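You operate a simulated robot arm through the tools that you are given. There is no shell and no other tool. Be economical: measure what you need, move in short steps, check, and stop when the job is done.

You are at the controls of a simulated two-armed robot. One attempt, no reset.

TASK
Hold each small cone steady, plug a bench lamp into it and light it.
Fine: the orange lamp goes on cone 1, the red lamp on cone 2.

The check looks at the end state, three seconds after you hand in, the way a careful person would. Anything else that was tipped, shoved, dropped, spilled or broken makes it a failure.

THE ROBOT
Two 7-joint arms with two-finger parallel grippers on one trunk, on a base that drives. Base frame: it is fixed to the floor where the robot stands at the start and does not move with it; the origin is under the middle of the robot, x ahead of it, y to its left, z up; the surface under the hand at the start is at about z = 740. Lengths are in mm, angles in rad, forces in N, time in s.
The left shoulder is at the start at [70, 177, 1195], the right one opposite. With the tool pointing down near the work surface each hand reaches from about 100 to 700 mm from the robot's upright axis, wherever it stands, measured 20 degrees to its own side. Places, roughly: button of lamp 1 [700, -200, 900]; button of lamp 2 [700, -100, 900]; button of lamp 3 [-1800, 2900, 600]; button of lamp 4 [-1900, 2900, 600]; button of lamp 5 [-2000, 2900, 600]; orange lamp [-2000, 3000, 500]; red lamp [-2000, 3000, 500]. Payload 3.43 kg a hand.
The TCP of each hand is the grasp point between the finger pads, 30 mm short of the fingertips. In the tool frame z runs along the fingers and y along their closing line. The gripper opens to 94 mm. The fingers are 28 mm wide and 10 mm thick; the gripper's body (50 by 96 mm) begins 55 mm behind the TCP.
Orientation is that of the tool frame in the base frame, as a unit quaternion [w, x, y, z]. With the fingers straight down and closing along the base's y, the tool's x points along the base's -x, its y along +y and its z along -z.

THE INTERFACE
- The arms move only by the tool step_arm. It takes "left_targets", "right_targets" or both (then of equal length, played together; a hand with none holds still); each is a list of rows, each an object of numbers (a shift or turn left out is 0, a gripper value left out holds the last): "x", "y", "z": the shift along the tool's x, y, z in mm; "rx", "ry", "rz": the turn, a rotation vector about the tool's x, y, z in degrees. In form: [{"x": .., "y": .., "z": .., "rx": .., "ry": .., "rz": ..}, ...]. A call has 1 to 8 rows; each row shifts and turns the commanded pose from where the row before left it, along the tool's axes as they then stand. "left_fingers" and "right_fingers" are, for a hand that has rows, the finger opening in mm, from 0 to 94, set as the call begins (left out, the last holds). A row lasts 0.2 s, in which the tool goes at most 50 mm and 0.15 rad; a call with a longer step from one row to the next is refused whole, and so is a gripper value outside its range. A pose out of reach is approached as far as the arm can. The call stops where the force on the tool passes 90 N (or 10 N more than at its start, if that is more) or the arm is blocked; 0.2 s more then pass. Each finger travels about 153 mm/s and halts on what it meets, pressing with about 39 N; the grip force reading is that of the motor and also rises with nothing between the fingers. The clock runs only during rows and for 0.2 s after the last one: add rows that do not move to give the fingers time. The reply holds the time, the measured pose of the TCP, the force on the tool along the base axes, the opening and the grip force, in the units named above and with some noise, with the torque about the TCP (base axes, N m) and any sound that the robot's microphone picked up.
- Cameras (640 x 400 px; columns grow to the right, rows downward): "scene" is now at [116.3, -57.8, 1513.8]; the picture's right is [-0.66, -0.75, -0.00], its down [-0.43, 0.37, -0.82] and it looks along [0.62, -0.54, -0.57] (base axes); focal length 217 px, centre (320, 200). "left" rides on the left gripper at [76, -14, -102] in its tool frame; the picture's right is [0.18, 0.98, 0.00], its down [-0.75, 0.14, -0.64] and it looks along [-0.63, 0.12, 0.77] (tool axes); focal length 243 px, centre (320, 200). "right" rides on the right gripper at [76, 14, -103] in its tool frame; the picture's right is [-0.18, 0.98, 0.00], its down [-0.75, -0.14, -0.64] and it looks along [-0.63, -0.12, 0.77] (tool axes); focal length 243 px, centre (320, 200). There is no depth. A picture from a camera that has moved, and an enlarged one, comes with that camera's place and axes in the base frame and with its lens.
- snapshot(camera): a new picture of that camera. The clock stands still meanwhile.
- lift_body(by): slides the trunk up (or, below 0, down) by that many mm; the arms and the scene camera ride with it, the base frame stays. It gives what a move gives, with no picture.
- steer(legs): drives the robot by 1 to 6 legs, each [ahead, turn to the left] in mm and rad, along the robot's own axes; the way and the turn of a leg run together, so that a leg with both is an arc; at most 1500 mm and 3.142 rad a leg. The arms and the cameras ride along, it lands a little off, and it stops where it bumps. It gives what a move gives.
- aim_head(pan, tilt): turns the head with the scene camera to pan (to the left, within 1.501 rad either way) and tilt (down, from -0.506 to 1.204), counted from straight ahead of the robot. It gives what a move gives.
- zoom(camera, box): a new picture of the part [left, top, right, bottom] of that camera's present view, enlarged. The clock stands still meanwhile.
- close_job(): hands the job in; it is judged then, once.

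Go step by step. Nothing tells you exact positions but the pictures and the camera data: compare them with the known pose of the tool, close in by small moves and look again before you grip or let go. The budget is 120 turns and 92 pictures, counting those below and the enlarged ones. Unless the task says otherwise, let go and move clear before handing in, and close with one line.

The tools are called after ">>>" by a JSON object that holds its "op" and its "data". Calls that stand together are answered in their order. step_arm: Moves the arms, as the interface text tells. Its arguments: {"type":"object","properties":{"left_targets":{"type":"array","items":{"type":"object","properties":{"x":{"type":"number"},"y":{"type":"number"},"z":{"type":"number"},"rx":{"type":"number"},"ry":{"type":"number"},"rz":{"type":"number"}}}},"left_fingers":{"type":"number"},"right_targets":{"type":"array","items":{"type":"object","properties":{"x":{"type":"number"},"y":{"type":"number"},"z":{"type":"number"},"rx":{"type":"number"},"ry":{"type":"number"},"rz":{"type":"number"}}}},"right_fingers":{"type":"number"}},"required":[]} The other tools are called the same way: lift_body (by) slides the trunk up or down; steer (legs) drives the base; aim_head (pan, tilt) turns the head that bears the scene camera; snapshot (camera) takes a picture; zoom (camera, box) takes an enlarged picture of a part of a camera's view; close_job () hands the job in.

At the start:

```text
clock: 0.0
left_position: [420.2, -62.5, 1327.6]
left_orientation: [0.0, -0.001, 1.0, 0.0]
left_force: [0.6, -0.5, -0.1]
left_ft_torque: [0.04, -0.01, 0.02]
left_gripper_width: 93.8
left_gripper_force: 0.1
right_position: [308.1, -459.5, 1413.1]
right_orientation: [-0.001, 0.0, 1.0, 0.0]
right_force: [0.1, 0.0, -0.7]
right_ft_torque: [-0.01, 0.03, 0.0]
right_gripper_width: 94.2
right_gripper_force: 0.1
trunk travel left (down, up): [-775.0, 65.0]
robot x, y, heading: [0.4, 0.7, 0.003]
head pan, tilt: [-0.716, 0.606]
```

scene: 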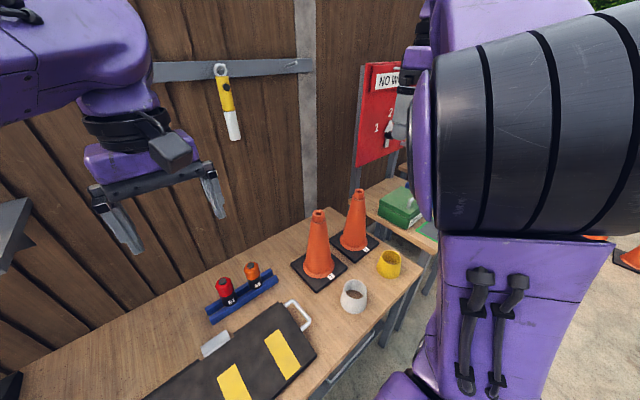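
right: 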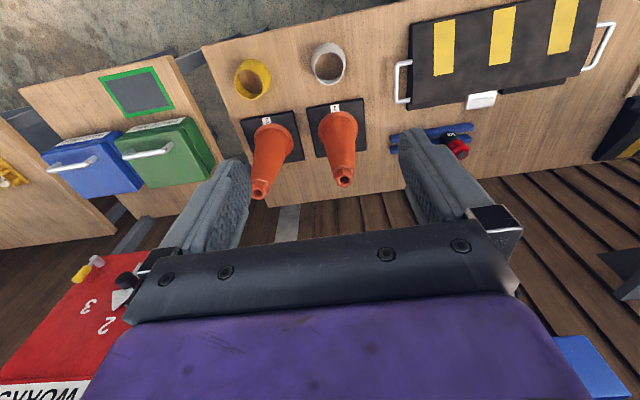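
left: 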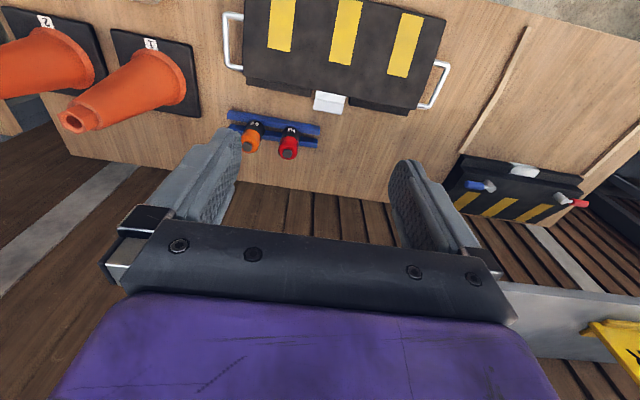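

I see two orange cones numbered 1 and 2 on the bench, and a blue rack holding a red and an orange lamp. The listed places also name lamps behind me, so I'll look closer at all of this first.

>>> {"op": "zoom", "data": {"camera": "scene", "box": [190, 170, 430, 320]}}

>>> {"op": "zoom", "data": {"camera": "left", "box": [200, 90, 360, 190]}}

>>> {"op": "aim_head", "data": {"pan": 1.5, "tilt": 0.3}}

```text
2.67 times, centred on (310, 245) of scene
camera zoom: at [116.3, -57.8, 1513.8], right [-0.66, -0.75, 0.0], down [-0.43, 0.37, -0.82], along [0.62, -0.54, -0.57], focal length 579 px, centre (347, 80)
```

zoom: 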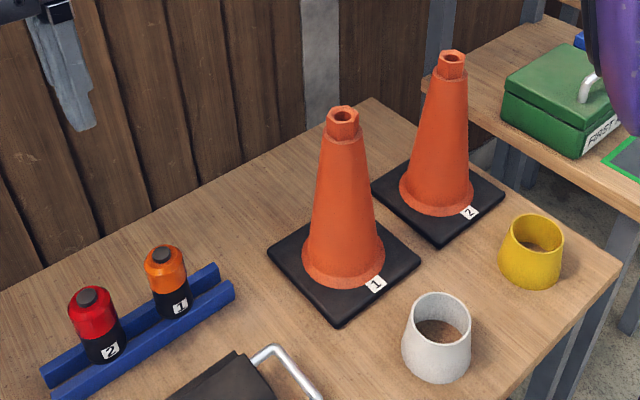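

```text
4.00 times, centred on (280, 140) of left
camera zoom: at [343.5, -76.9, 1429.7], right [-0.18, 0.98, 0.0], down [0.75, 0.14, 0.64], along [0.63, 0.12, -0.77], focal length 970 px, centre (480, 440)
```

zoom: 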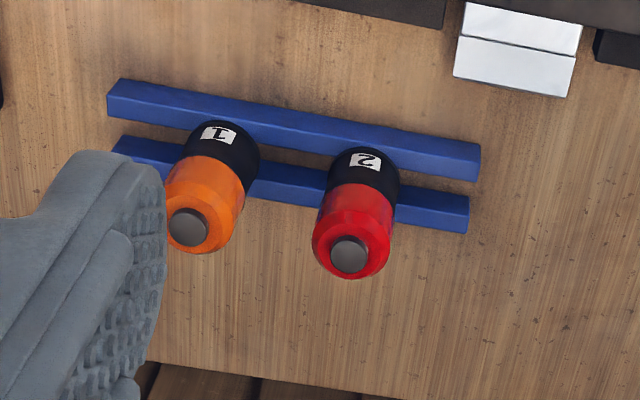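

```text
clock: 2.1
left_position: [419.4, -61.8, 1328.5]
left_orientation: [0.0, 0.0, 1.0, 0.0]
left_force: [0.2, 0.3, -0.4]
left_ft_torque: [-0.01, 0.0, 0.04]
left_gripper_width: 94.0
left_gripper_force: 0.0
right_position: [307.8, -462.6, 1413.0]
right_orientation: [-0.001, 0.0, 1.0, 0.0]
right_force: [0.4, 0.4, -0.2]
right_ft_torque: [-0.01, -0.02, 0.01]
right_gripper_width: 94.1
right_gripper_force: 0.0
trunk travel left (down, up): [-775.0, 65.0]
robot x, y, heading: [0.5, -1.8, -0.002]
head pan, tilt: [1.499, 0.3]
```

The bench lamps are 1 (orange) and 2 (red), matching the cone numbers. I'll check what sits behind to the left before deciding.

>>> {"op": "snapshot", "data": {"camera": "scene"}}

>>> {"op": "aim_head", "data": {"pan": -1.3, "tilt": 0.3}}

>>> {"op": "snapshot", "data": {"camera": "scene"}}

```text
86 pictures are left
camera scene: at [56.5, 93.3, 1541.7], right [1.0, -0.07, 0.0], down [-0.02, -0.29, -0.96], along [0.07, 0.95, -0.3], focal length 217 px, centre (320, 200)
```

scene: 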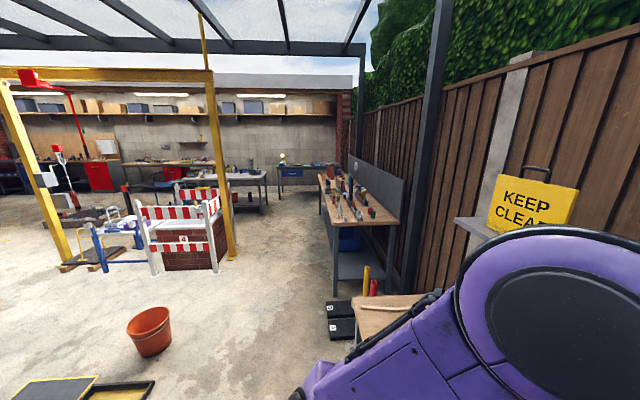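

```text
clock: 4.5
left_position: [419.8, -63.3, 1329.8]
left_orientation: [0.0, 0.0, 1.0, 0.001]
left_force: [-0.3, 0.2, -0.4]
left_ft_torque: [0.03, -0.02, 0.01]
left_gripper_width: 94.2
left_gripper_force: 0.1
right_position: [307.2, -460.0, 1413.7]
right_orientation: [0.0, 0.0, 1.0, -0.001]
right_force: [-0.6, 1.4, 0.2]
right_ft_torque: [0.01, -0.02, 0.04]
right_gripper_width: 93.8
right_gripper_force: 0.1
trunk travel left (down, up): [-775.0, 65.0]
robot x, y, heading: [-1.5, 1.5, 0.001]
head pan, tilt: [-1.3, 0.3]
```

```text
85 pictures are left
camera scene: at [74.8, -89.8, 1541.7], right [-0.96, -0.27, 0.0], down [-0.08, 0.29, -0.96], along [0.26, -0.92, -0.3], focal length 217 px, centre (320, 200)
```

scene: 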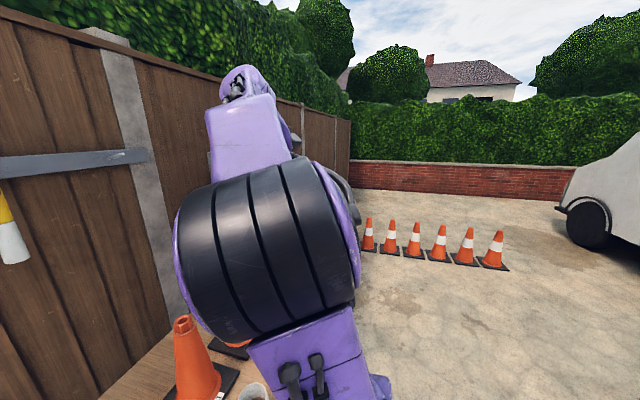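

The listed place for "orange/red lamp" falls near the barricade area. I'll zoom there.

>>> {"op": "aim_head", "data": {"pan": 1.5, "tilt": 0.3}}

>>> {"op": "zoom", "data": {"camera": "scene", "box": [30, 140, 240, 280]}}

>>> {"op": "zoom", "data": {"camera": "scene", "box": [90, 170, 160, 240]}}

```text
clock: 7.0
left_position: [421.1, -62.8, 1328.5]
left_orientation: [0.0, 0.0, 1.0, 0.001]
left_force: [0.2, -0.5, -0.1]
left_ft_torque: [0.01, 0.02, 0.0]
left_gripper_width: 93.9
left_gripper_force: 0.0
right_position: [307.8, -461.7, 1413.0]
right_orientation: [0.0, 0.0, 1.0, -0.001]
right_force: [0.0, 0.3, -0.2]
right_ft_torque: [-0.03, -0.02, 0.01]
right_gripper_width: 93.7
right_gripper_force: 0.0
trunk travel left (down, up): [-775.0, 65.0]
robot x, y, heading: [1.0, -0.7, 0.004]
head pan, tilt: [1.499, 0.3]
```

```text
2.86 times, centred on (135, 210) of scene
camera zoom: at [56.5, 93.3, 1541.7], right [1.0, -0.07, 0.0], down [-0.02, -0.29, -0.96], along [0.07, 0.95, -0.3], focal length 621 px, centre (849, 171)
```

zoom: 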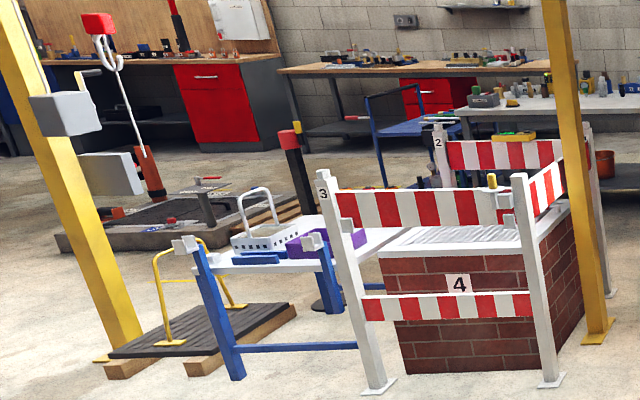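

```text
5.71 times, centred on (125, 205) of scene
camera zoom: at [56.5, 93.3, 1541.7], right [1.0, -0.07, 0.0], down [-0.02, -0.29, -0.96], along [0.07, 0.95, -0.3], focal length 1242 px, centre (1434, 171)
```

zoom: 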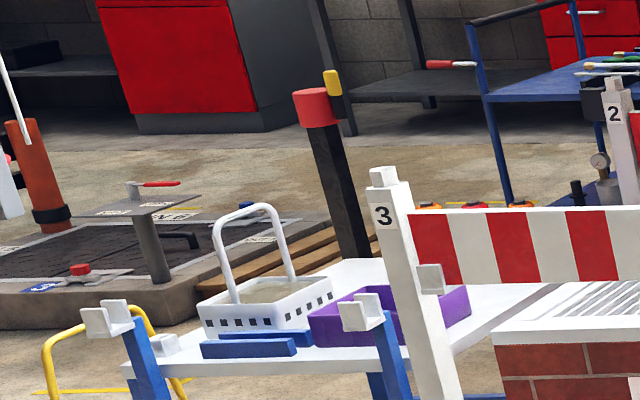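

The other lamps are far off behind the barricade, so the bench lamps it is: orange lamp 1 at about (656,-204,883) and red lamp 2 at about (657,-103,883). Cone tips look to be near (577,-455,1036) and (559,-654,1045). I'll look at the bench edge to see how far I can drive closer.

>>> {"op": "aim_head", "data": {"pan": -0.4, "tilt": 1.2}}

>>> {"op": "snapshot", "data": {"camera": "scene"}}

>>> {"op": "aim_head", "data": {"pan": -0.85, "tilt": 0.9}}

>>> {"op": "snapshot", "data": {"camera": "scene"}}

```text
clock: 8.9
left_position: [419.9, -62.2, 1328.0]
left_orientation: [0.0, 0.0, 1.0, 0.0]
left_force: [-0.1, 0.4, 0.8]
left_ft_torque: [0.01, -0.02, 0.0]
left_gripper_width: 94.3
left_gripper_force: 0.1
right_position: [308.5, -461.6, 1414.0]
right_orientation: [0.0, 0.0, 1.0, -0.001]
right_force: [1.6, 0.4, 0.9]
right_ft_torque: [0.02, 0.0, 0.0]
right_gripper_width: 94.0
right_gripper_force: 0.1
trunk travel left (down, up): [-775.0, 65.0]
robot x, y, heading: [3.4, -1.8, -0.002]
head pan, tilt: [-0.4, 1.201]
```

```text
82 pictures are left
camera scene: at [101.3, -21.6, 1469.6], right [-0.39, -0.92, 0.0], down [-0.86, 0.36, -0.36], along [0.33, -0.14, -0.93], focal length 217 px, centre (320, 200)
```

scene: 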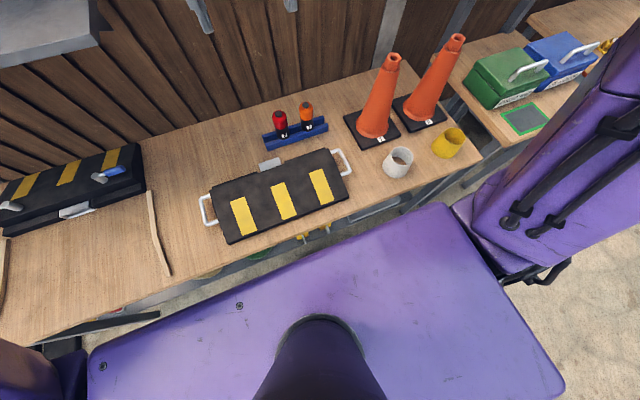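

```text
clock: 9.8
left_position: [420.1, -63.8, 1328.0]
left_orientation: [0.0, 0.001, 1.0, 0.0]
left_force: [0.4, -0.5, -0.4]
left_ft_torque: [0.01, 0.02, -0.02]
left_gripper_width: 94.0
left_gripper_force: 0.1
right_position: [309.3, -461.5, 1413.3]
right_orientation: [0.0, 0.001, 1.0, -0.002]
right_force: [0.6, 0.6, -0.1]
right_ft_torque: [0.0, 0.02, 0.0]
right_gripper_width: 93.9
right_gripper_force: 0.1
trunk travel left (down, up): [-775.0, 65.0]
robot x, y, heading: [-0.8, -5.3, -0.008]
head pan, tilt: [-0.85, 0.901]
```

```text
81 pictures are left
camera scene: at [99.6, -56.4, 1489.4], right [-0.75, -0.66, 0.0], down [-0.52, 0.59, -0.62], along [0.41, -0.47, -0.78], focal length 217 px, centre (320, 200)
```

scene: 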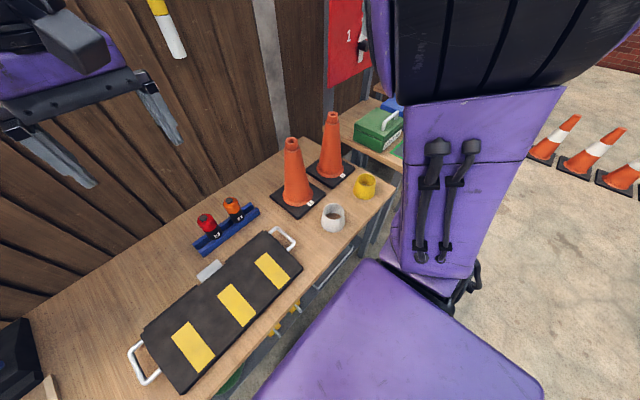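

Bench edge is about x≈290, so I'll stay at this distance. The right hand can pick the lamps from here; I'll first shift the left hand out of the way and bring the right hand over lamp 1 high up.

>>> {"op": "step_arm", "data": {"left_targets": [{"y": 40}, {"y": 40}, {"y": 40}, {"y": 40}, {"y": 40}, {}, {}, {}], "right_targets": [{}, {}, {"x": -32, "y": 30}, {"x": -32, "y": 32}, {"x": -32, "y": 32}, {"x": -32, "y": 32}, {"x": -32, "y": 32}, {"x": -32, "y": 32}]}}

>>> {"op": "step_arm", "data": {"right_targets": [{"x": -25, "y": 32, "z": 20}, {"x": -25, "y": 32, "z": 25}, {"x": -10, "z": 45}, {"x": -10, "z": 45}, {"x": -10, "z": 45}, {"z": 45}, {"z": 45}, {}]}}

>>> {"op": "snapshot", "data": {"camera": "right"}}

```text
clock: 11.6
left_position: [423.0, 137.4, 1326.9]
left_orientation: [-0.002, 0.0, 1.0, 0.001]
left_force: [0.5, 0.3, 0.7]
left_ft_torque: [-0.04, -0.02, 0.01]
left_gripper_width: 94.0
left_gripper_force: 0.1
right_position: [503.4, -267.9, 1410.0]
right_orientation: [-0.001, -0.001, 1.0, -0.002]
right_force: [0.4, 0.8, -0.3]
right_ft_torque: [0.0, 0.03, -0.03]
right_gripper_width: 94.2
right_gripper_force: 0.0
trunk travel left (down, up): [-775.0, 65.0]
robot x, y, heading: [4.3, 4.5, 0.0]
head pan, tilt: [-0.85, 0.901]
```

```text
clock: 13.4
left_position: [420.9, 135.7, 1327.9]
left_orientation: [0.0, 0.0, 1.0, 0.0]
left_force: [1.2, 0.1, -1.0]
left_ft_torque: [-0.02, 0.01, 0.0]
left_gripper_width: 94.2
left_gripper_force: 0.0
right_position: [578.7, -205.8, 1142.7]
right_orientation: [0.0, 0.0, 1.0, -0.001]
right_force: [0.3, -0.1, -0.1]
right_ft_torque: [0.02, 0.0, 0.0]
right_gripper_width: 93.9
right_gripper_force: 0.1
trunk travel left (down, up): [-775.0, 65.0]
robot x, y, heading: [-0.5, -0.6, 0.0]
head pan, tilt: [-0.85, 0.901]
```

```text
80 pictures are left
camera right: at [502.7, -191.6, 1245.4], right [0.18, 0.98, 0.0], down [0.75, -0.14, 0.64], along [0.63, -0.12, -0.77], focal length 243 px, centre (320, 200)
```

right: 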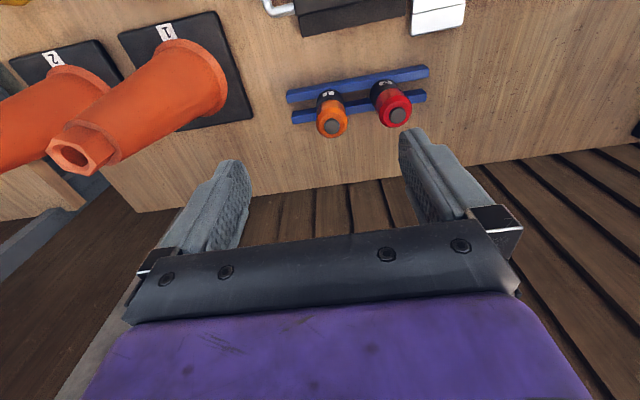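

>>> {"op": "zoom", "data": {"camera": "right", "box": [270, 50, 450, 150]}}

>>> {"op": "zoom", "data": {"camera": "right", "box": [0, 0, 260, 190]}}

>>> {"op": "zoom", "data": {"camera": "scene", "box": [180, 180, 280, 260]}}

```text
3.56 times, centred on (360, 100) of right
camera zoom: at [502.7, -191.6, 1245.4], right [0.18, 0.98, 0.0], down [0.75, -0.14, 0.64], along [0.63, -0.12, -0.77], focal length 863 px, centre (178, 556)
```

zoom: 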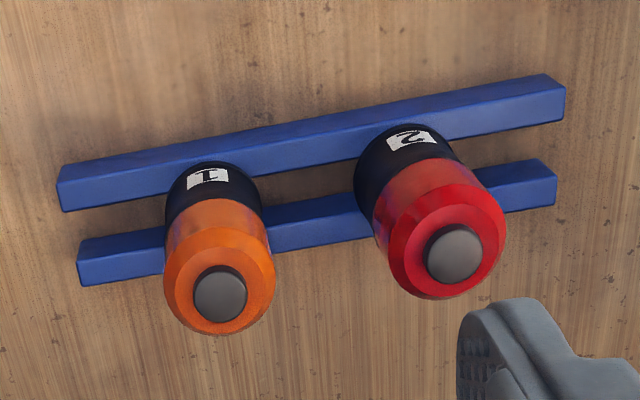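

```text
2.11 times, centred on (130, 95) of right
camera zoom: at [502.7, -191.6, 1245.4], right [0.18, 0.98, 0.0], down [0.75, -0.14, 0.64], along [0.63, -0.12, -0.77], focal length 511 px, centre (720, 421)
```

zoom: 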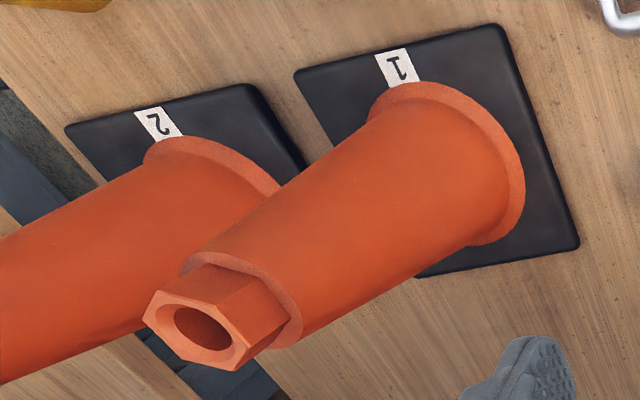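

```text
5.00 times, centred on (230, 220) of scene
camera zoom: at [100.0, -55.8, 1489.4], right [-0.75, -0.66, 0.0], down [-0.52, 0.59, -0.62], along [0.41, -0.47, -0.78], focal length 1086 px, centre (770, 100)
```

zoom: 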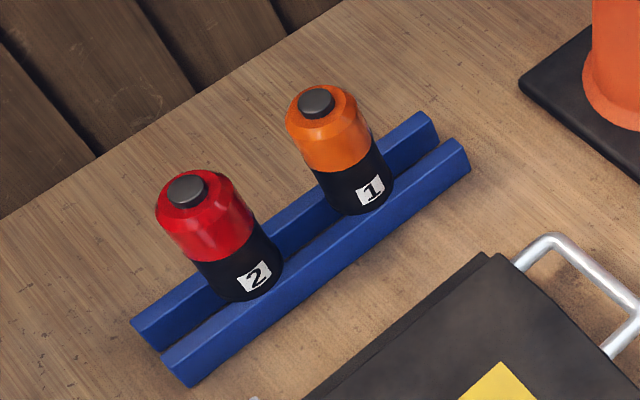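

Lamps are round-bodied, standing on two rails; the cones have a round hole in a hex collar. I take lamp 1's axis to be (657,-203), and next I come to 60 mm above grip height and check alignment.

>>> {"op": "step_arm", "data": {"right_targets": [{"x": -39, "y": 1, "z": 20}, {"x": -39, "y": 1, "z": 20}, {"z": 45}, {"z": 45}, {"z": 45}, {"z": 20}, {}]}}

>>> {"op": "snapshot", "data": {"camera": "right"}}

```text
clock: 15.0
left_position: [420.3, 136.2, 1328.2]
left_orientation: [0.0, 0.0, 1.0, 0.0]
left_force: [-0.9, -0.2, -0.4]
left_ft_torque: [0.03, -0.02, 0.02]
left_gripper_width: 93.9
left_gripper_force: 0.1
right_position: [659.0, -205.6, 949.0]
right_orientation: [0.0, 0.0, 1.0, 0.0]
right_force: [-0.8, -0.8, 0.2]
right_ft_torque: [0.02, 0.0, 0.04]
right_gripper_width: 94.0
right_gripper_force: 0.0
trunk travel left (down, up): [-775.0, 65.0]
robot x, y, heading: [-0.0, 3.2, 0.001]
head pan, tilt: [-0.85, 0.901]
```

```text
76 pictures are left
camera right: at [582.8, -191.5, 1050.5], right [0.18, 0.98, 0.0], down [0.75, -0.14, 0.64], along [0.63, -0.12, -0.77], focal length 243 px, centre (320, 200)
```

right: 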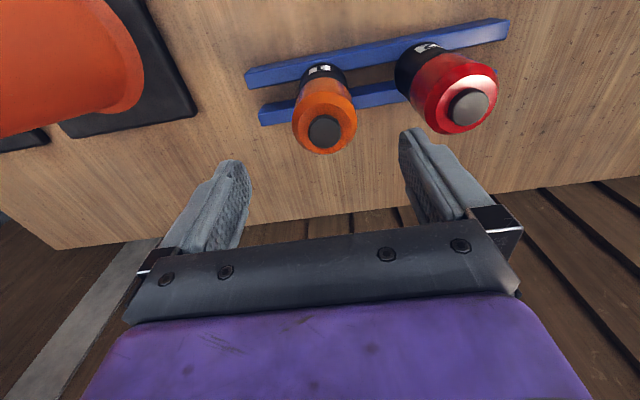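

Aligned within about 2 mm. I descend to grip height 848 and look before closing.

>>> {"op": "step_arm", "data": {"right_targets": [{"y": 2, "z": 35}, {"z": 35}, {"z": 30}, {}]}}

>>> {"op": "snapshot", "data": {"camera": "right"}}

```text
clock: 16.0
left_position: [419.4, 134.7, 1327.7]
left_orientation: [0.0, 0.0, 1.0, 0.0]
left_force: [-0.6, -0.6, 1.1]
left_ft_torque: [0.01, 0.02, 0.0]
left_gripper_width: 93.8
left_gripper_force: 0.1
right_position: [656.9, -205.0, 847.5]
right_orientation: [0.0, 0.0, 1.0, -0.001]
right_force: [0.1, 0.1, 0.5]
right_ft_torque: [-0.03, -0.01, 0.01]
right_gripper_width: 93.8
right_gripper_force: 0.1
trunk travel left (down, up): [-775.0, 65.0]
robot x, y, heading: [0.8, 0.5, 0.001]
head pan, tilt: [-0.85, 0.901]
```

```text
75 pictures are left
camera right: at [579.8, -191.0, 949.0], right [0.18, 0.98, 0.0], down [0.75, -0.14, 0.64], along [0.63, -0.12, -0.77], focal length 243 px, centre (320, 200)
```

right: 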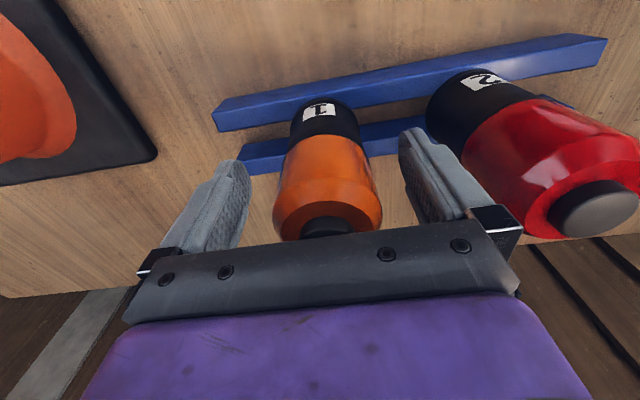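

>>> {"op": "step_arm", "data": {"right_targets": [{"y": 1}, {}, {}, {}], "right_fingers": 20}}

>>> {"op": "step_arm", "data": {"right_targets": [{"z": -10}, {"z": -15}, {"z": -25}, {"z": -40}, {"z": -40}, {"z": -40}, {}]}}

>>> {"op": "snapshot", "data": {"camera": "right"}}

>>> {"op": "snapshot", "data": {"camera": "scene"}}

```text
clock: 17.0
left_position: [419.0, 135.3, 1327.8]
left_orientation: [0.0, 0.0, 1.0, 0.0]
left_force: [-0.4, 0.6, 0.3]
left_ft_torque: [-0.01, -0.01, -0.03]
left_gripper_width: 94.0
left_gripper_force: 0.1
right_position: [656.3, -203.8, 847.7]
right_orientation: [0.0, 0.0, 1.0, -0.002]
right_force: [-0.2, -1.1, 3.0]
right_ft_torque: [0.01, -0.06, -0.02]
right_gripper_width: 51.3
right_gripper_force: 38.4
trunk travel left (down, up): [-775.0, 65.0]
robot x, y, heading: [-0.9, 2.9, 0.003]
head pan, tilt: [-0.85, 0.901]
```

```text
clock: 18.6
left_position: [420.8, 134.6, 1328.5]
left_orientation: [0.001, 0.0, 1.0, 0.0]
left_force: [-0.5, -0.1, -0.2]
left_ft_torque: [0.05, 0.05, -0.02]
left_gripper_width: 94.0
left_gripper_force: 0.1
right_position: [656.2, -201.1, 1018.5]
right_orientation: [-0.001, 0.0, 1.0, -0.001]
right_force: [0.8, 0.4, -1.5]
right_ft_torque: [-0.01, -0.01, -0.01]
right_gripper_width: 51.5
right_gripper_force: 38.7
trunk travel left (down, up): [-775.0, 65.0]
robot x, y, heading: [1.3, 2.9, -0.002]
head pan, tilt: [-0.85, 0.901]
```

```text
74 pictures are left
camera right: at [579.9, -187.9, 1119.9], right [0.18, 0.98, 0.0], down [0.75, -0.14, 0.64], along [0.63, -0.12, -0.77], focal length 243 px, centre (320, 200)
```

right: 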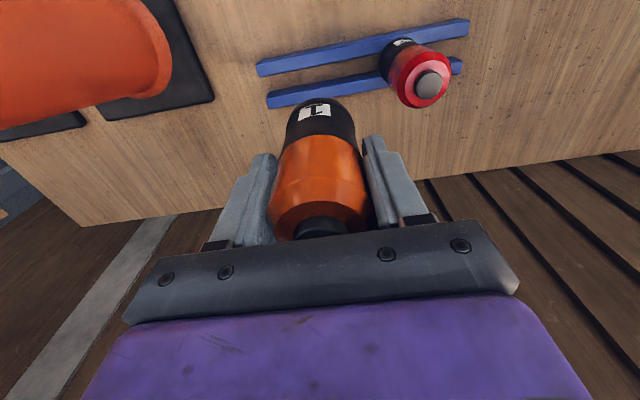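

```text
73 pictures are left
camera scene: at [100.5, -56.6, 1489.3], right [-0.75, -0.66, 0.0], down [-0.52, 0.59, -0.62], along [0.41, -0.47, -0.78], focal length 217 px, centre (320, 200)
```

scene: 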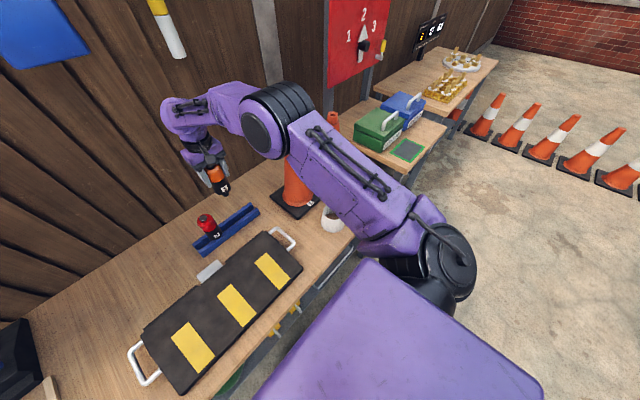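

Lamp 1 is held and the rack is undisturbed. I look at its underside for the plug.

>>> {"op": "zoom", "data": {"camera": "scene", "box": [180, 140, 260, 200]}}

>>> {"op": "zoom", "data": {"camera": "right", "box": [240, 80, 400, 250]}}

```text
6.67 times, centred on (220, 170) of scene
camera zoom: at [100.5, -56.6, 1489.3], right [-0.75, -0.66, 0.0], down [-0.52, 0.59, -0.62], along [0.41, -0.47, -0.78], focal length 1448 px, centre (987, 400)
```

zoom: 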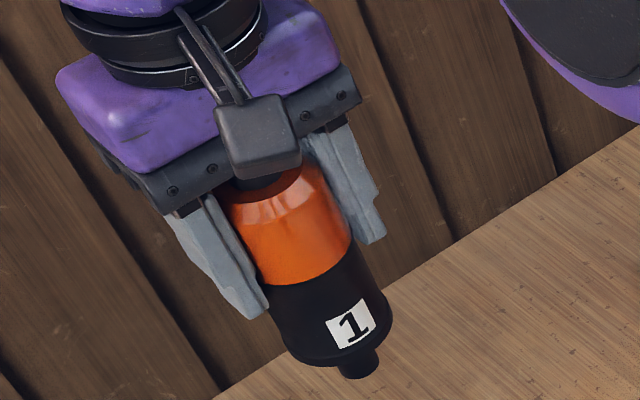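

```text
2.35 times, centred on (320, 165) of right
camera zoom: at [579.9, -187.9, 1119.9], right [0.18, 0.98, 0.0], down [0.75, -0.14, 0.64], along [0.63, -0.12, -0.77], focal length 571 px, centre (320, 282)
```

zoom: 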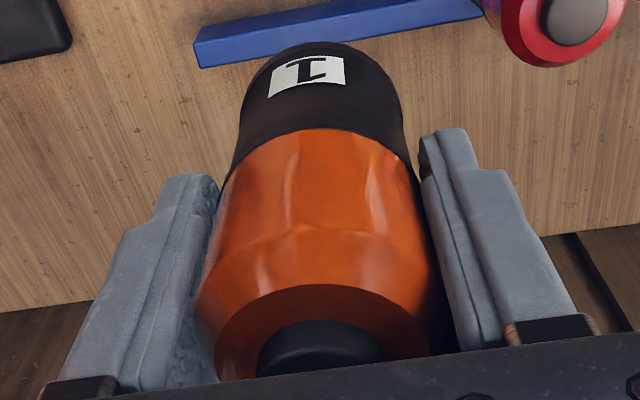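

The lamp has a short round plug below (tip about 100 mm under the TCP). I lift it high, pull it back, and then drive sideways (back off, turn, reverse, turn back, forward) so that both arms face cone 1.

>>> {"op": "step_arm", "data": {"right_targets": [{"z": -45}, {"z": -45}, {"z": -38, "x": 30}, {"z": -38, "x": 30}, {"z": -38, "x": 30}, {"z": -38, "x": 30}, {"z": -38, "x": 30}, {"z": -30, "x": 30}]}}

>>> {"op": "steer", "data": {"legs": [[-300, 0], [0, 0.8], [-560, 0], [0, -0.8]]}}

>>> {"op": "aim_head", "data": {"pan": 0, "tilt": 0.6}}

>>> {"op": "snapshot", "data": {"camera": "scene"}}

```text
clock: 20.4
left_position: [416.8, 134.5, 1328.4]
left_orientation: [0.001, 0.0, 1.0, 0.0]
left_force: [-0.6, -0.2, 0.6]
left_ft_torque: [-0.01, 0.0, 0.03]
left_gripper_width: 94.1
left_gripper_force: 0.0
right_position: [472.8, -201.2, 1327.5]
right_orientation: [0.001, -0.001, 1.0, 0.0]
right_force: [0.0, -0.1, -1.5]
right_ft_torque: [-0.01, -0.02, -0.01]
right_gripper_width: 51.4
right_gripper_force: 39.3
trunk travel left (down, up): [-775.0, 65.0]
robot x, y, heading: [0.5, 1.4, 0.0]
head pan, tilt: [-0.85, 0.901]
```

```text
clock: 29.5
left_position: [-284.9, -274.0, 1327.2]
left_orientation: [0.001, 0.006, 1.0, 0.0]
left_force: [0.3, 0.0, -0.4]
left_ft_torque: [0.0, 0.0, 0.0]
left_gripper_width: 93.6
left_gripper_force: 0.0
right_position: [-231.9, -607.4, 1325.6]
right_orientation: [0.0, 0.005, 1.0, -0.001]
right_force: [0.2, -0.1, -1.2]
right_ft_torque: [-0.01, 0.03, 0.02]
right_gripper_width: 51.4
right_gripper_force: 39.4
trunk travel left (down, up): [-775.0, 65.0]
robot x, y, heading: [-709.2, -400.4, -0.009]
head pan, tilt: [-0.85, 0.901]
```

```text
clock: 30.7
left_position: [-283.7, -272.4, 1327.5]
left_orientation: [0.0, 0.007, 1.0, 0.0]
left_force: [-0.7, -1.1, 0.1]
left_ft_torque: [0.0, 0.0, 0.01]
left_gripper_width: 93.7
left_gripper_force: 0.1
right_position: [-231.2, -608.4, 1326.4]
right_orientation: [0.0, 0.006, 1.0, -0.001]
right_force: [-0.8, 1.0, -1.1]
right_ft_torque: [-0.02, 0.01, 0.01]
right_gripper_width: 51.6
right_gripper_force: 39.0
trunk travel left (down, up): [-775.0, 65.0]
robot x, y, heading: [-707.6, -406.1, -0.012]
head pan, tilt: [0.0, 0.6]
```

```text
70 pictures are left
camera scene: at [-567.8, -404.5, 1514.1], right [-0.01, -1.0, 0.0], down [-0.57, 0.01, -0.82], along [0.82, -0.01, -0.57], focal length 217 px, centre (320, 200)
```

scene: 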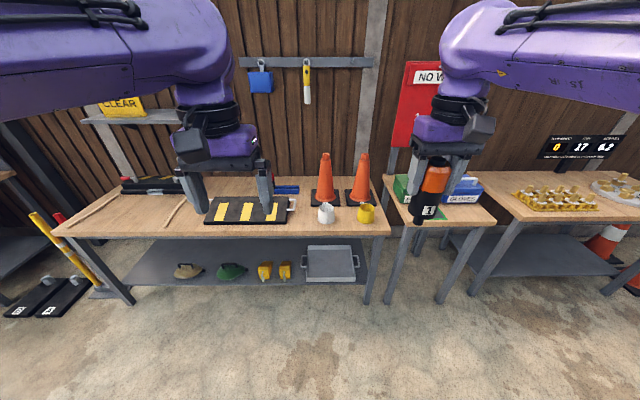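

I'm at (-708,-406) and facing the bench; forward path is clear. I drive ahead 705 mm to the original stand-off.

>>> {"op": "steer", "data": {"legs": [[705, 0.012]]}}

>>> {"op": "aim_head", "data": {"pan": -0.25, "tilt": 0.75}}

>>> {"op": "snapshot", "data": {"camera": "scene"}}

>>> {"op": "snapshot", "data": {"camera": "left"}}

```text
clock: 34.5
left_position: [405.5, -284.5, 1328.0]
left_orientation: [0.0, 0.008, 1.0, 0.0]
left_force: [-0.6, -0.6, 0.0]
left_ft_torque: [-0.01, -0.02, -0.01]
left_gripper_width: 93.9
left_gripper_force: 0.1
right_position: [457.6, -619.6, 1327.0]
right_orientation: [0.001, 0.007, 1.0, -0.001]
right_force: [-0.1, -0.1, -1.1]
right_ft_torque: [-0.01, -0.01, -0.02]
right_gripper_width: 51.7
right_gripper_force: 38.7
trunk travel left (down, up): [-775.0, 65.0]
robot x, y, heading: [-15.0, -409.1, -0.013]
head pan, tilt: [0.0, 0.6]
```

```text
clock: 35.2
left_position: [407.7, -284.2, 1327.0]
left_orientation: [0.0, 0.008, 1.0, 0.0]
left_force: [0.5, 0.2, 0.3]
left_ft_torque: [0.02, -0.02, 0.02]
left_gripper_width: 93.9
left_gripper_force: 0.1
right_position: [458.9, -619.3, 1326.5]
right_orientation: [0.0, 0.008, 1.0, -0.001]
right_force: [0.6, -0.9, -1.8]
right_ft_torque: [-0.02, 0.01, 0.0]
right_gripper_width: 51.5
right_gripper_force: 39.3
trunk travel left (down, up): [-775.0, 65.0]
robot x, y, heading: [-12.8, -409.8, -0.016]
head pan, tilt: [-0.25, 0.75]
```

```text
69 pictures are left
camera scene: at [116.0, -434.6, 1501.3], right [-0.26, -0.97, 0.0], down [-0.66, 0.18, -0.73], along [0.71, -0.19, -0.68], focal length 217 px, centre (320, 200)
```

scene: 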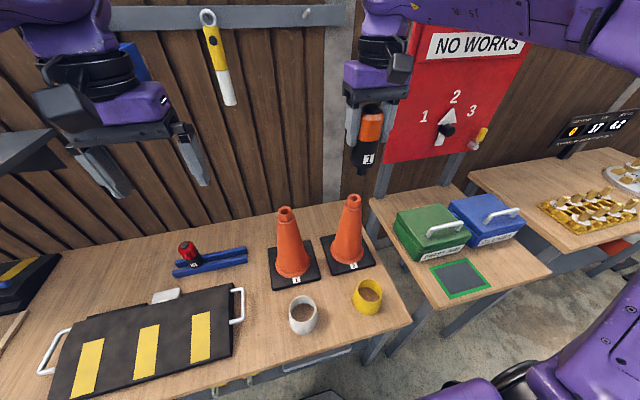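

```text
68 pictures are left
camera left: at [331.9, -297.2, 1429.4], right [-0.17, 0.99, 0.0], down [0.76, 0.13, 0.64], along [0.63, 0.11, -0.77], focal length 243 px, centre (320, 200)
```

left: 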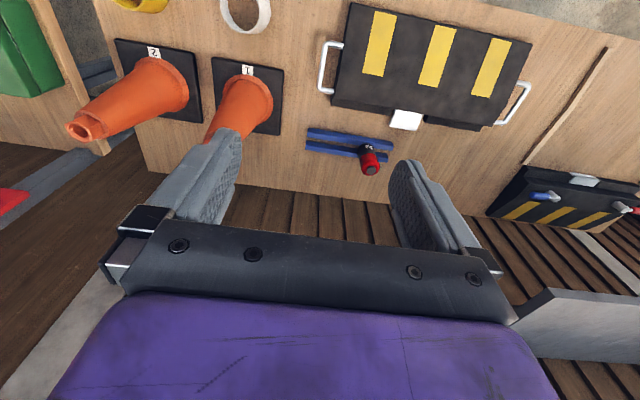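

>>> {"op": "zoom", "data": {"camera": "scene", "box": [250, 180, 390, 290]}}

>>> {"op": "snapshot", "data": {"camera": "right"}}

```text
3.64 times, centred on (320, 235) of scene
camera zoom: at [116.0, -434.6, 1501.3], right [-0.26, -0.97, 0.0], down [-0.66, 0.18, -0.73], along [0.71, -0.19, -0.68], focal length 790 px, centre (320, 73)
```

zoom: 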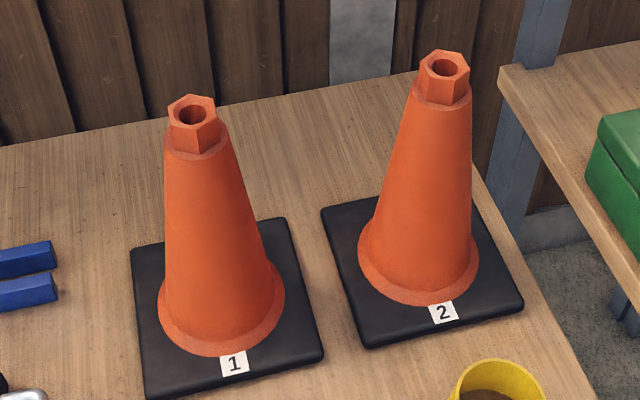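

```text
66 pictures are left
camera right: at [383.5, -604.3, 1428.2], right [0.2, 0.98, 0.0], down [0.75, -0.15, 0.64], along [0.63, -0.13, -0.77], focal length 243 px, centre (320, 200)
```

right: 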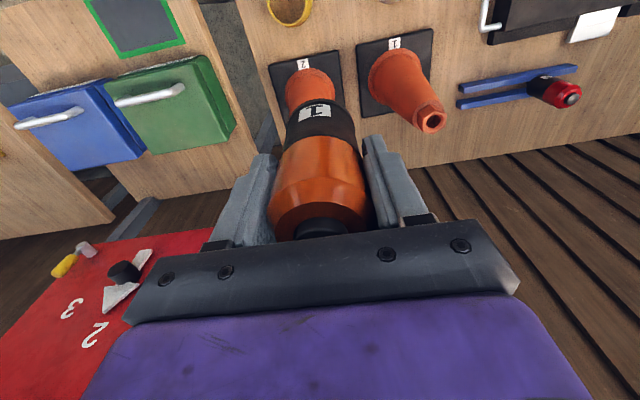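

Cone 1's collar top is near (583,-453,1022), with its flat-sided collar about 44 mm wide. The left hand will hold the collar from the front-left with a horizontal tool; I start lowering and pitching it forward away from the cone.

>>> {"op": "step_arm", "data": {"left_targets": [{"x": -20, "y": 15, "z": 35}, {"x": -20, "y": 15, "z": 35}, {"x": -20, "y": 15, "z": 35}, {"x": -10, "y": 15, "z": 35}, {"ry": -8.5}, {"ry": -8.5}, {"ry": -8.5}, {"ry": -8.5}]}}

>>> {"op": "step_arm", "data": {"left_targets": [{"ry": -8.5}, {"ry": -8.5}, {"ry": -8.5}, {"ry": -8.5}, {"ry": -8.5}, {"ry": -8.5}, {"ry": -5}, {}]}}

>>> {"op": "step_arm", "data": {"left_targets": [{"rx": 8.5}, {"rx": 8.5}, {"rx": 8.5}, {"rx": 8.5}, {"rx": 8.5}, {}]}}

>>> {"op": "snapshot", "data": {"camera": "left"}}

>>> {"op": "snapshot", "data": {"camera": "scene"}}

```text
clock: 37.0
left_position: [477.1, -226.1, 1189.3]
left_orientation: [0.293, 0.007, 0.956, -0.002]
left_force: [-0.3, 0.1, -1.1]
left_ft_torque: [-0.02, -0.01, -0.01]
left_gripper_width: 94.2
left_gripper_force: 0.1
right_position: [457.7, -620.0, 1327.6]
right_orientation: [0.001, 0.008, 1.0, -0.001]
right_force: [-0.4, -0.1, -1.3]
right_ft_torque: [0.03, 0.0, -0.01]
right_gripper_width: 51.3
right_gripper_force: 39.1
trunk travel left (down, up): [-775.0, 65.0]
robot x, y, heading: [-11.8, -414.6, -0.015]
head pan, tilt: [-0.25, 0.75]
```

```text
clock: 38.8
left_position: [495.6, -230.1, 1191.0]
left_orientation: [0.707, 0.005, 0.707, -0.006]
left_force: [0.5, -0.5, -0.5]
left_ft_torque: [0.0, -0.01, 0.01]
left_gripper_width: 94.0
left_gripper_force: 0.2
left hand out of reach, approached as far as the arm can: row 5, 6
right_position: [456.7, -620.6, 1326.2]
right_orientation: [0.0, 0.008, 1.0, 0.0]
right_force: [0.2, 0.6, -1.5]
right_ft_torque: [0.01, 0.01, -0.01]
right_gripper_width: 51.3
right_gripper_force: 39.1
trunk travel left (down, up): [-775.0, 65.0]
robot x, y, heading: [-10.3, -411.4, -0.017]
head pan, tilt: [-0.25, 0.75]
```

```text
clock: 40.2
left_position: [484.6, -296.4, 1176.1]
left_orientation: [0.649, 0.211, 0.684, -0.256]
left_force: [0.5, 0.1, -0.6]
left_ft_torque: [0.02, 0.02, 0.01]
left_gripper_width: 93.8
left_gripper_force: 0.1
left hand out of reach, approached as far as the arm can: row 1, 2, 3
right_position: [459.5, -621.0, 1325.9]
right_orientation: [0.0, 0.008, 1.0, -0.001]
right_force: [0.5, 0.1, -2.1]
right_ft_torque: [0.04, -0.01, 0.02]
right_gripper_width: 51.6
right_gripper_force: 38.6
trunk travel left (down, up): [-775.0, 65.0]
robot x, y, heading: [-14.9, -409.8, -0.018]
head pan, tilt: [-0.25, 0.75]
```

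```text
65 pictures are left
camera left: at [391.2, -247.2, 1103.3], right [0.6, 0.76, -0.26], down [-0.36, 0.54, 0.76], along [0.71, -0.36, 0.6], focal length 243 px, centre (320, 200)
```

left: 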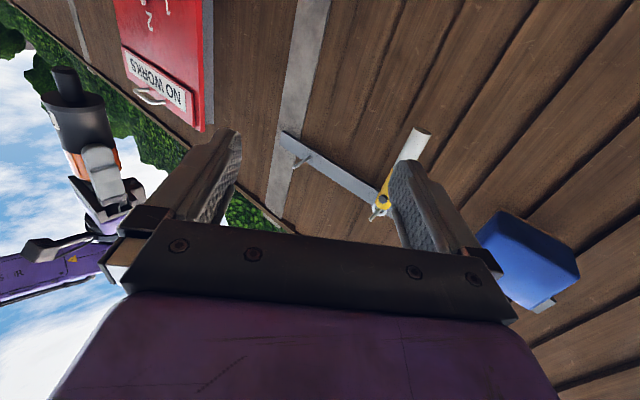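

```text
64 pictures are left
camera scene: at [116.0, -434.9, 1501.3], right [-0.26, -0.97, 0.0], down [-0.66, 0.18, -0.73], along [0.71, -0.19, -0.68], focal length 217 px, centre (320, 200)
```

scene: 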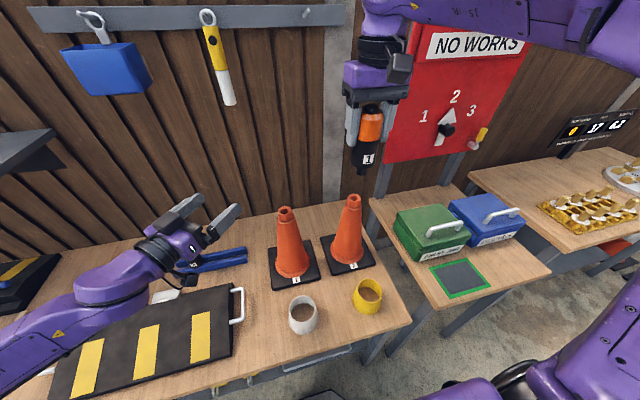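

The left arm was near a joint limit, so its real pose lags the command. Moving toward the pre-grasp place (lower, nearer the cone) should relieve that; I go there and check.

>>> {"op": "step_arm", "data": {"left_targets": [{"x": 35, "y": -10, "z": 5}, {"x": 35, "y": -15, "z": 10}, {"x": 35, "y": -15, "z": 15}, {"x": 30, "y": -20, "z": 15}, {"x": 30, "y": -20, "z": 20}, {"x": 20, "y": -20, "z": 25}, {}]}}

>>> {"op": "snapshot", "data": {"camera": "scene"}}

```text
clock: 41.8
left_position: [484.4, -442.2, 998.0]
left_orientation: [0.648, 0.211, 0.685, -0.258]
left_force: [0.4, -0.2, 0.7]
left_ft_torque: [-0.02, -0.01, -0.01]
left_gripper_width: 94.4
left_gripper_force: 0.0
left hand out of reach, approached as far as the arm can: row 4
right_position: [458.7, -619.0, 1326.1]
right_orientation: [0.001, 0.008, 1.0, -0.001]
right_force: [-0.1, 0.4, -1.8]
right_ft_torque: [-0.01, 0.0, -0.03]
right_gripper_width: 51.1
right_gripper_force: 39.5
trunk travel left (down, up): [-775.0, 65.0]
robot x, y, heading: [-11.1, -412.1, -0.016]
head pan, tilt: [-0.25, 0.75]
```

```text
63 pictures are left
camera scene: at [115.7, -433.5, 1501.3], right [-0.26, -0.97, 0.0], down [-0.66, 0.18, -0.73], along [0.71, -0.19, -0.68], focal length 217 px, centre (320, 200)
```

scene: 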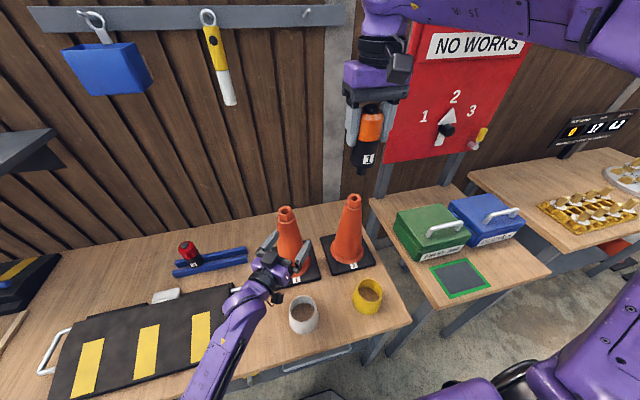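

The command re-bases on the real pose, so this is fine: the hand is at (484,-442,998), pointing 39° to the right of ahead. I shift 53 mm sideways along the closing line to centre it on the collar, then zoom.

>>> {"op": "step_arm", "data": {"left_targets": [{"y": 27, "z": -8}, {"y": 26}, {}]}}

>>> {"op": "zoom", "data": {"camera": "scene", "box": [230, 180, 330, 280]}}

```text
clock: 42.6
left_position: [508.9, -396.6, 995.9]
left_orientation: [0.649, 0.212, 0.684, -0.256]
left_force: [-0.7, -0.7, -0.4]
left_ft_torque: [0.03, 0.0, 0.0]
left_gripper_width: 94.0
left_gripper_force: 0.0
right_position: [458.3, -621.1, 1326.9]
right_orientation: [0.0, 0.008, 1.0, -0.001]
right_force: [-0.6, 0.3, -2.0]
right_ft_torque: [0.03, 0.01, -0.04]
right_gripper_width: 51.8
right_gripper_force: 38.9
trunk travel left (down, up): [-775.0, 65.0]
robot x, y, heading: [-14.3, -411.8, -0.015]
head pan, tilt: [-0.25, 0.75]
```

```text
4.00 times, centred on (280, 230) of scene
camera zoom: at [114.9, -435.9, 1501.3], right [-0.26, -0.96, 0.0], down [-0.66, 0.18, -0.73], along [0.71, -0.19, -0.68], focal length 869 px, centre (480, 80)
```

zoom: 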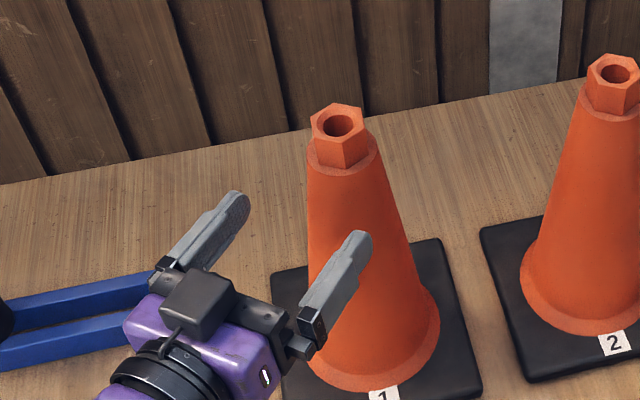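

Cone 1's plate is square to the bench and centred near (583,-451); the hex flats face ±y and ±30°, so the grip should point at -60° rather than -39°. I rotate there, level the roll, stay ~95 mm back and raise to z≈1003.

>>> {"op": "step_arm", "data": {"left_targets": [{"z": -9, "x": -7}, {"rx": 7.1, "y": 12}, {"rx": 7.1, "y": 12}, {"rx": 7.1, "y": 12}, {"rz": 4.4}, {}]}}

>>> {"op": "zoom", "data": {"camera": "scene", "box": [230, 180, 330, 280]}}

```text
clock: 44.0
left_position: [530.1, -364.0, 1000.9]
left_orientation: [0.613, 0.35, 0.613, -0.355]
left_force: [-0.2, -0.6, -0.4]
left_ft_torque: [0.02, -0.01, 0.03]
left_gripper_width: 94.0
left_gripper_force: 0.0
right_position: [459.2, -618.2, 1326.2]
right_orientation: [0.0, 0.008, 1.0, -0.001]
right_force: [0.5, 0.2, -2.0]
right_ft_torque: [0.0, 0.01, 0.02]
right_gripper_width: 51.4
right_gripper_force: 38.9
trunk travel left (down, up): [-775.0, 65.0]
robot x, y, heading: [-16.3, -412.6, -0.017]
head pan, tilt: [-0.25, 0.75]
```

```text
4.00 times, centred on (280, 230) of scene
camera zoom: at [115.5, -434.2, 1501.3], right [-0.26, -0.97, 0.0], down [-0.66, 0.18, -0.73], along [0.71, -0.19, -0.68], focal length 869 px, centre (480, 80)
```

zoom: 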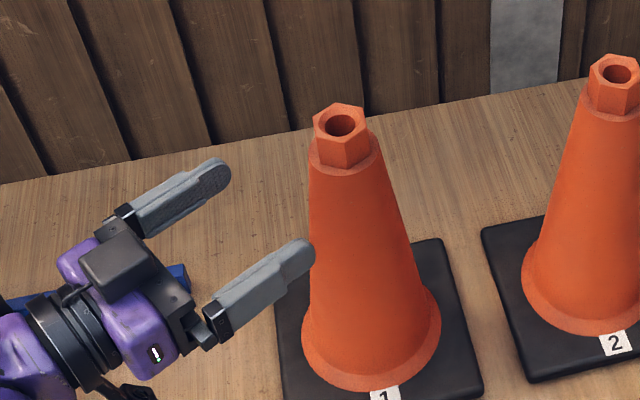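

Grip direction is now right. I advance 60 mm and check that the collar lies midway between the fingers.

>>> {"op": "step_arm", "data": {"left_targets": [{"z": 30}, {"z": 30}, {}]}}

>>> {"op": "zoom", "data": {"camera": "scene", "box": [250, 190, 320, 250]}}

>>> {"op": "snapshot", "data": {"camera": "left"}}

```text
clock: 44.8
left_position: [560.0, -417.7, 1002.0]
left_orientation: [0.614, 0.35, 0.612, -0.355]
left_force: [-0.5, 0.5, 0.5]
left_ft_torque: [-0.01, 0.02, -0.02]
left_gripper_width: 94.2
left_gripper_force: 0.1
right_position: [458.6, -617.8, 1327.1]
right_orientation: [0.0, 0.009, 1.0, -0.002]
right_force: [0.4, 0.3, -1.5]
right_ft_torque: [-0.03, -0.01, -0.01]
right_gripper_width: 51.8
right_gripper_force: 39.1
trunk travel left (down, up): [-775.0, 65.0]
robot x, y, heading: [-15.2, -416.5, -0.014]
head pan, tilt: [-0.25, 0.75]
```

```text
6.67 times, centred on (285, 220) of scene
camera zoom: at [114.7, -433.3, 1501.4], right [-0.26, -0.97, 0.0], down [-0.66, 0.18, -0.73], along [0.71, -0.19, -0.68], focal length 1448 px, centre (553, 67)
```

zoom: 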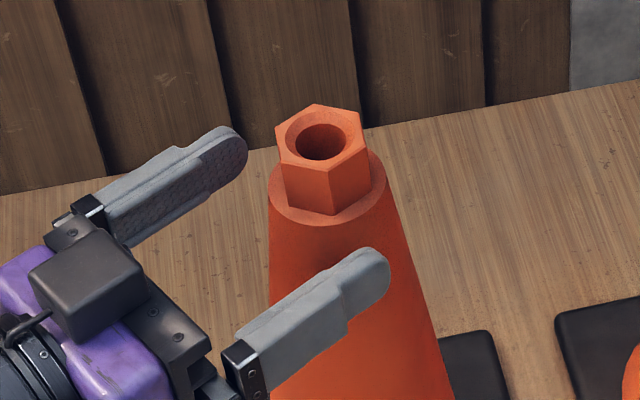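

```text
59 pictures are left
camera left: at [496.7, -336.1, 923.6], right [0.85, 0.49, -0.19], down [-0.2, 0.63, 0.75], along [0.49, -0.6, 0.63], focal length 243 px, centre (320, 200)
```

left: 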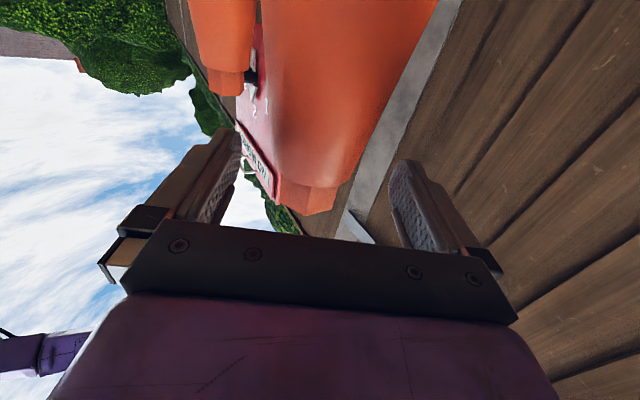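

The left camera shows the collar centred between the fingers, with the hand just below the collar at the cone's neck — a good, clear place to hold (top rim ≈ z 1040). The axis is ~37 mm ahead, near (579,-451). I advance 36 mm and close gently.

>>> {"op": "step_arm", "data": {"left_targets": [{"z": 18}, {"z": 18}, {}]}}

>>> {"op": "step_arm", "data": {"left_targets": [{}, {}, {}, {}], "left_fingers": 40}}

>>> {"op": "zoom", "data": {"camera": "scene", "box": [240, 190, 330, 290]}}

```text
clock: 45.6
left_position: [576.6, -447.7, 1001.6]
left_orientation: [0.613, 0.351, 0.612, -0.356]
left_force: [0.2, -0.5, -0.2]
left_ft_torque: [0.0, 0.0, -0.02]
left_gripper_width: 93.7
left_gripper_force: 0.0
right_position: [458.9, -618.6, 1326.9]
right_orientation: [0.001, 0.007, 1.0, 0.0]
right_force: [-0.4, 0.3, -1.7]
right_ft_torque: [-0.01, -0.01, 0.0]
right_gripper_width: 51.5
right_gripper_force: 38.8
trunk travel left (down, up): [-775.0, 65.0]
robot x, y, heading: [-10.4, -413.5, -0.014]
head pan, tilt: [-0.25, 0.75]
```

```text
clock: 46.6
left_position: [576.5, -448.9, 1002.8]
left_orientation: [0.613, 0.352, 0.612, -0.355]
left_force: [-2.2, -2.2, 0.9]
left_ft_torque: [-0.09, 0.11, -0.11]
left_gripper_width: 61.6
left_gripper_force: 39.2
right_position: [457.9, -620.9, 1326.7]
right_orientation: [0.0, 0.008, 1.0, 0.0]
right_force: [0.0, -1.1, -2.5]
right_ft_torque: [0.02, -0.01, -0.01]
right_gripper_width: 51.6
right_gripper_force: 38.8
trunk travel left (down, up): [-775.0, 65.0]
robot x, y, heading: [-17.0, -412.7, -0.019]
head pan, tilt: [-0.25, 0.75]
```

```text
4.00 times, centred on (285, 240) of scene
camera zoom: at [114.9, -435.1, 1501.3], right [-0.26, -0.96, 0.0], down [-0.66, 0.18, -0.73], along [0.71, -0.19, -0.68], focal length 869 px, centre (460, 40)
```

zoom: 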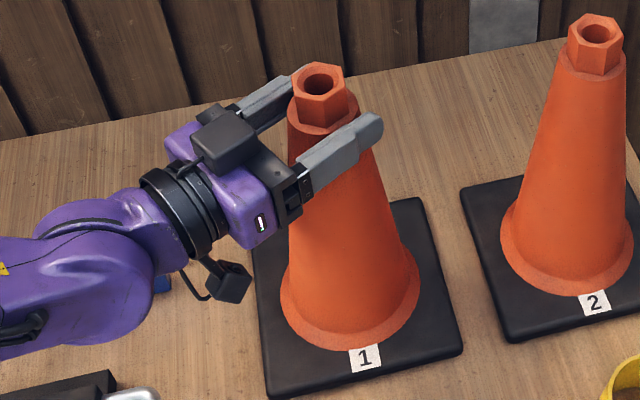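

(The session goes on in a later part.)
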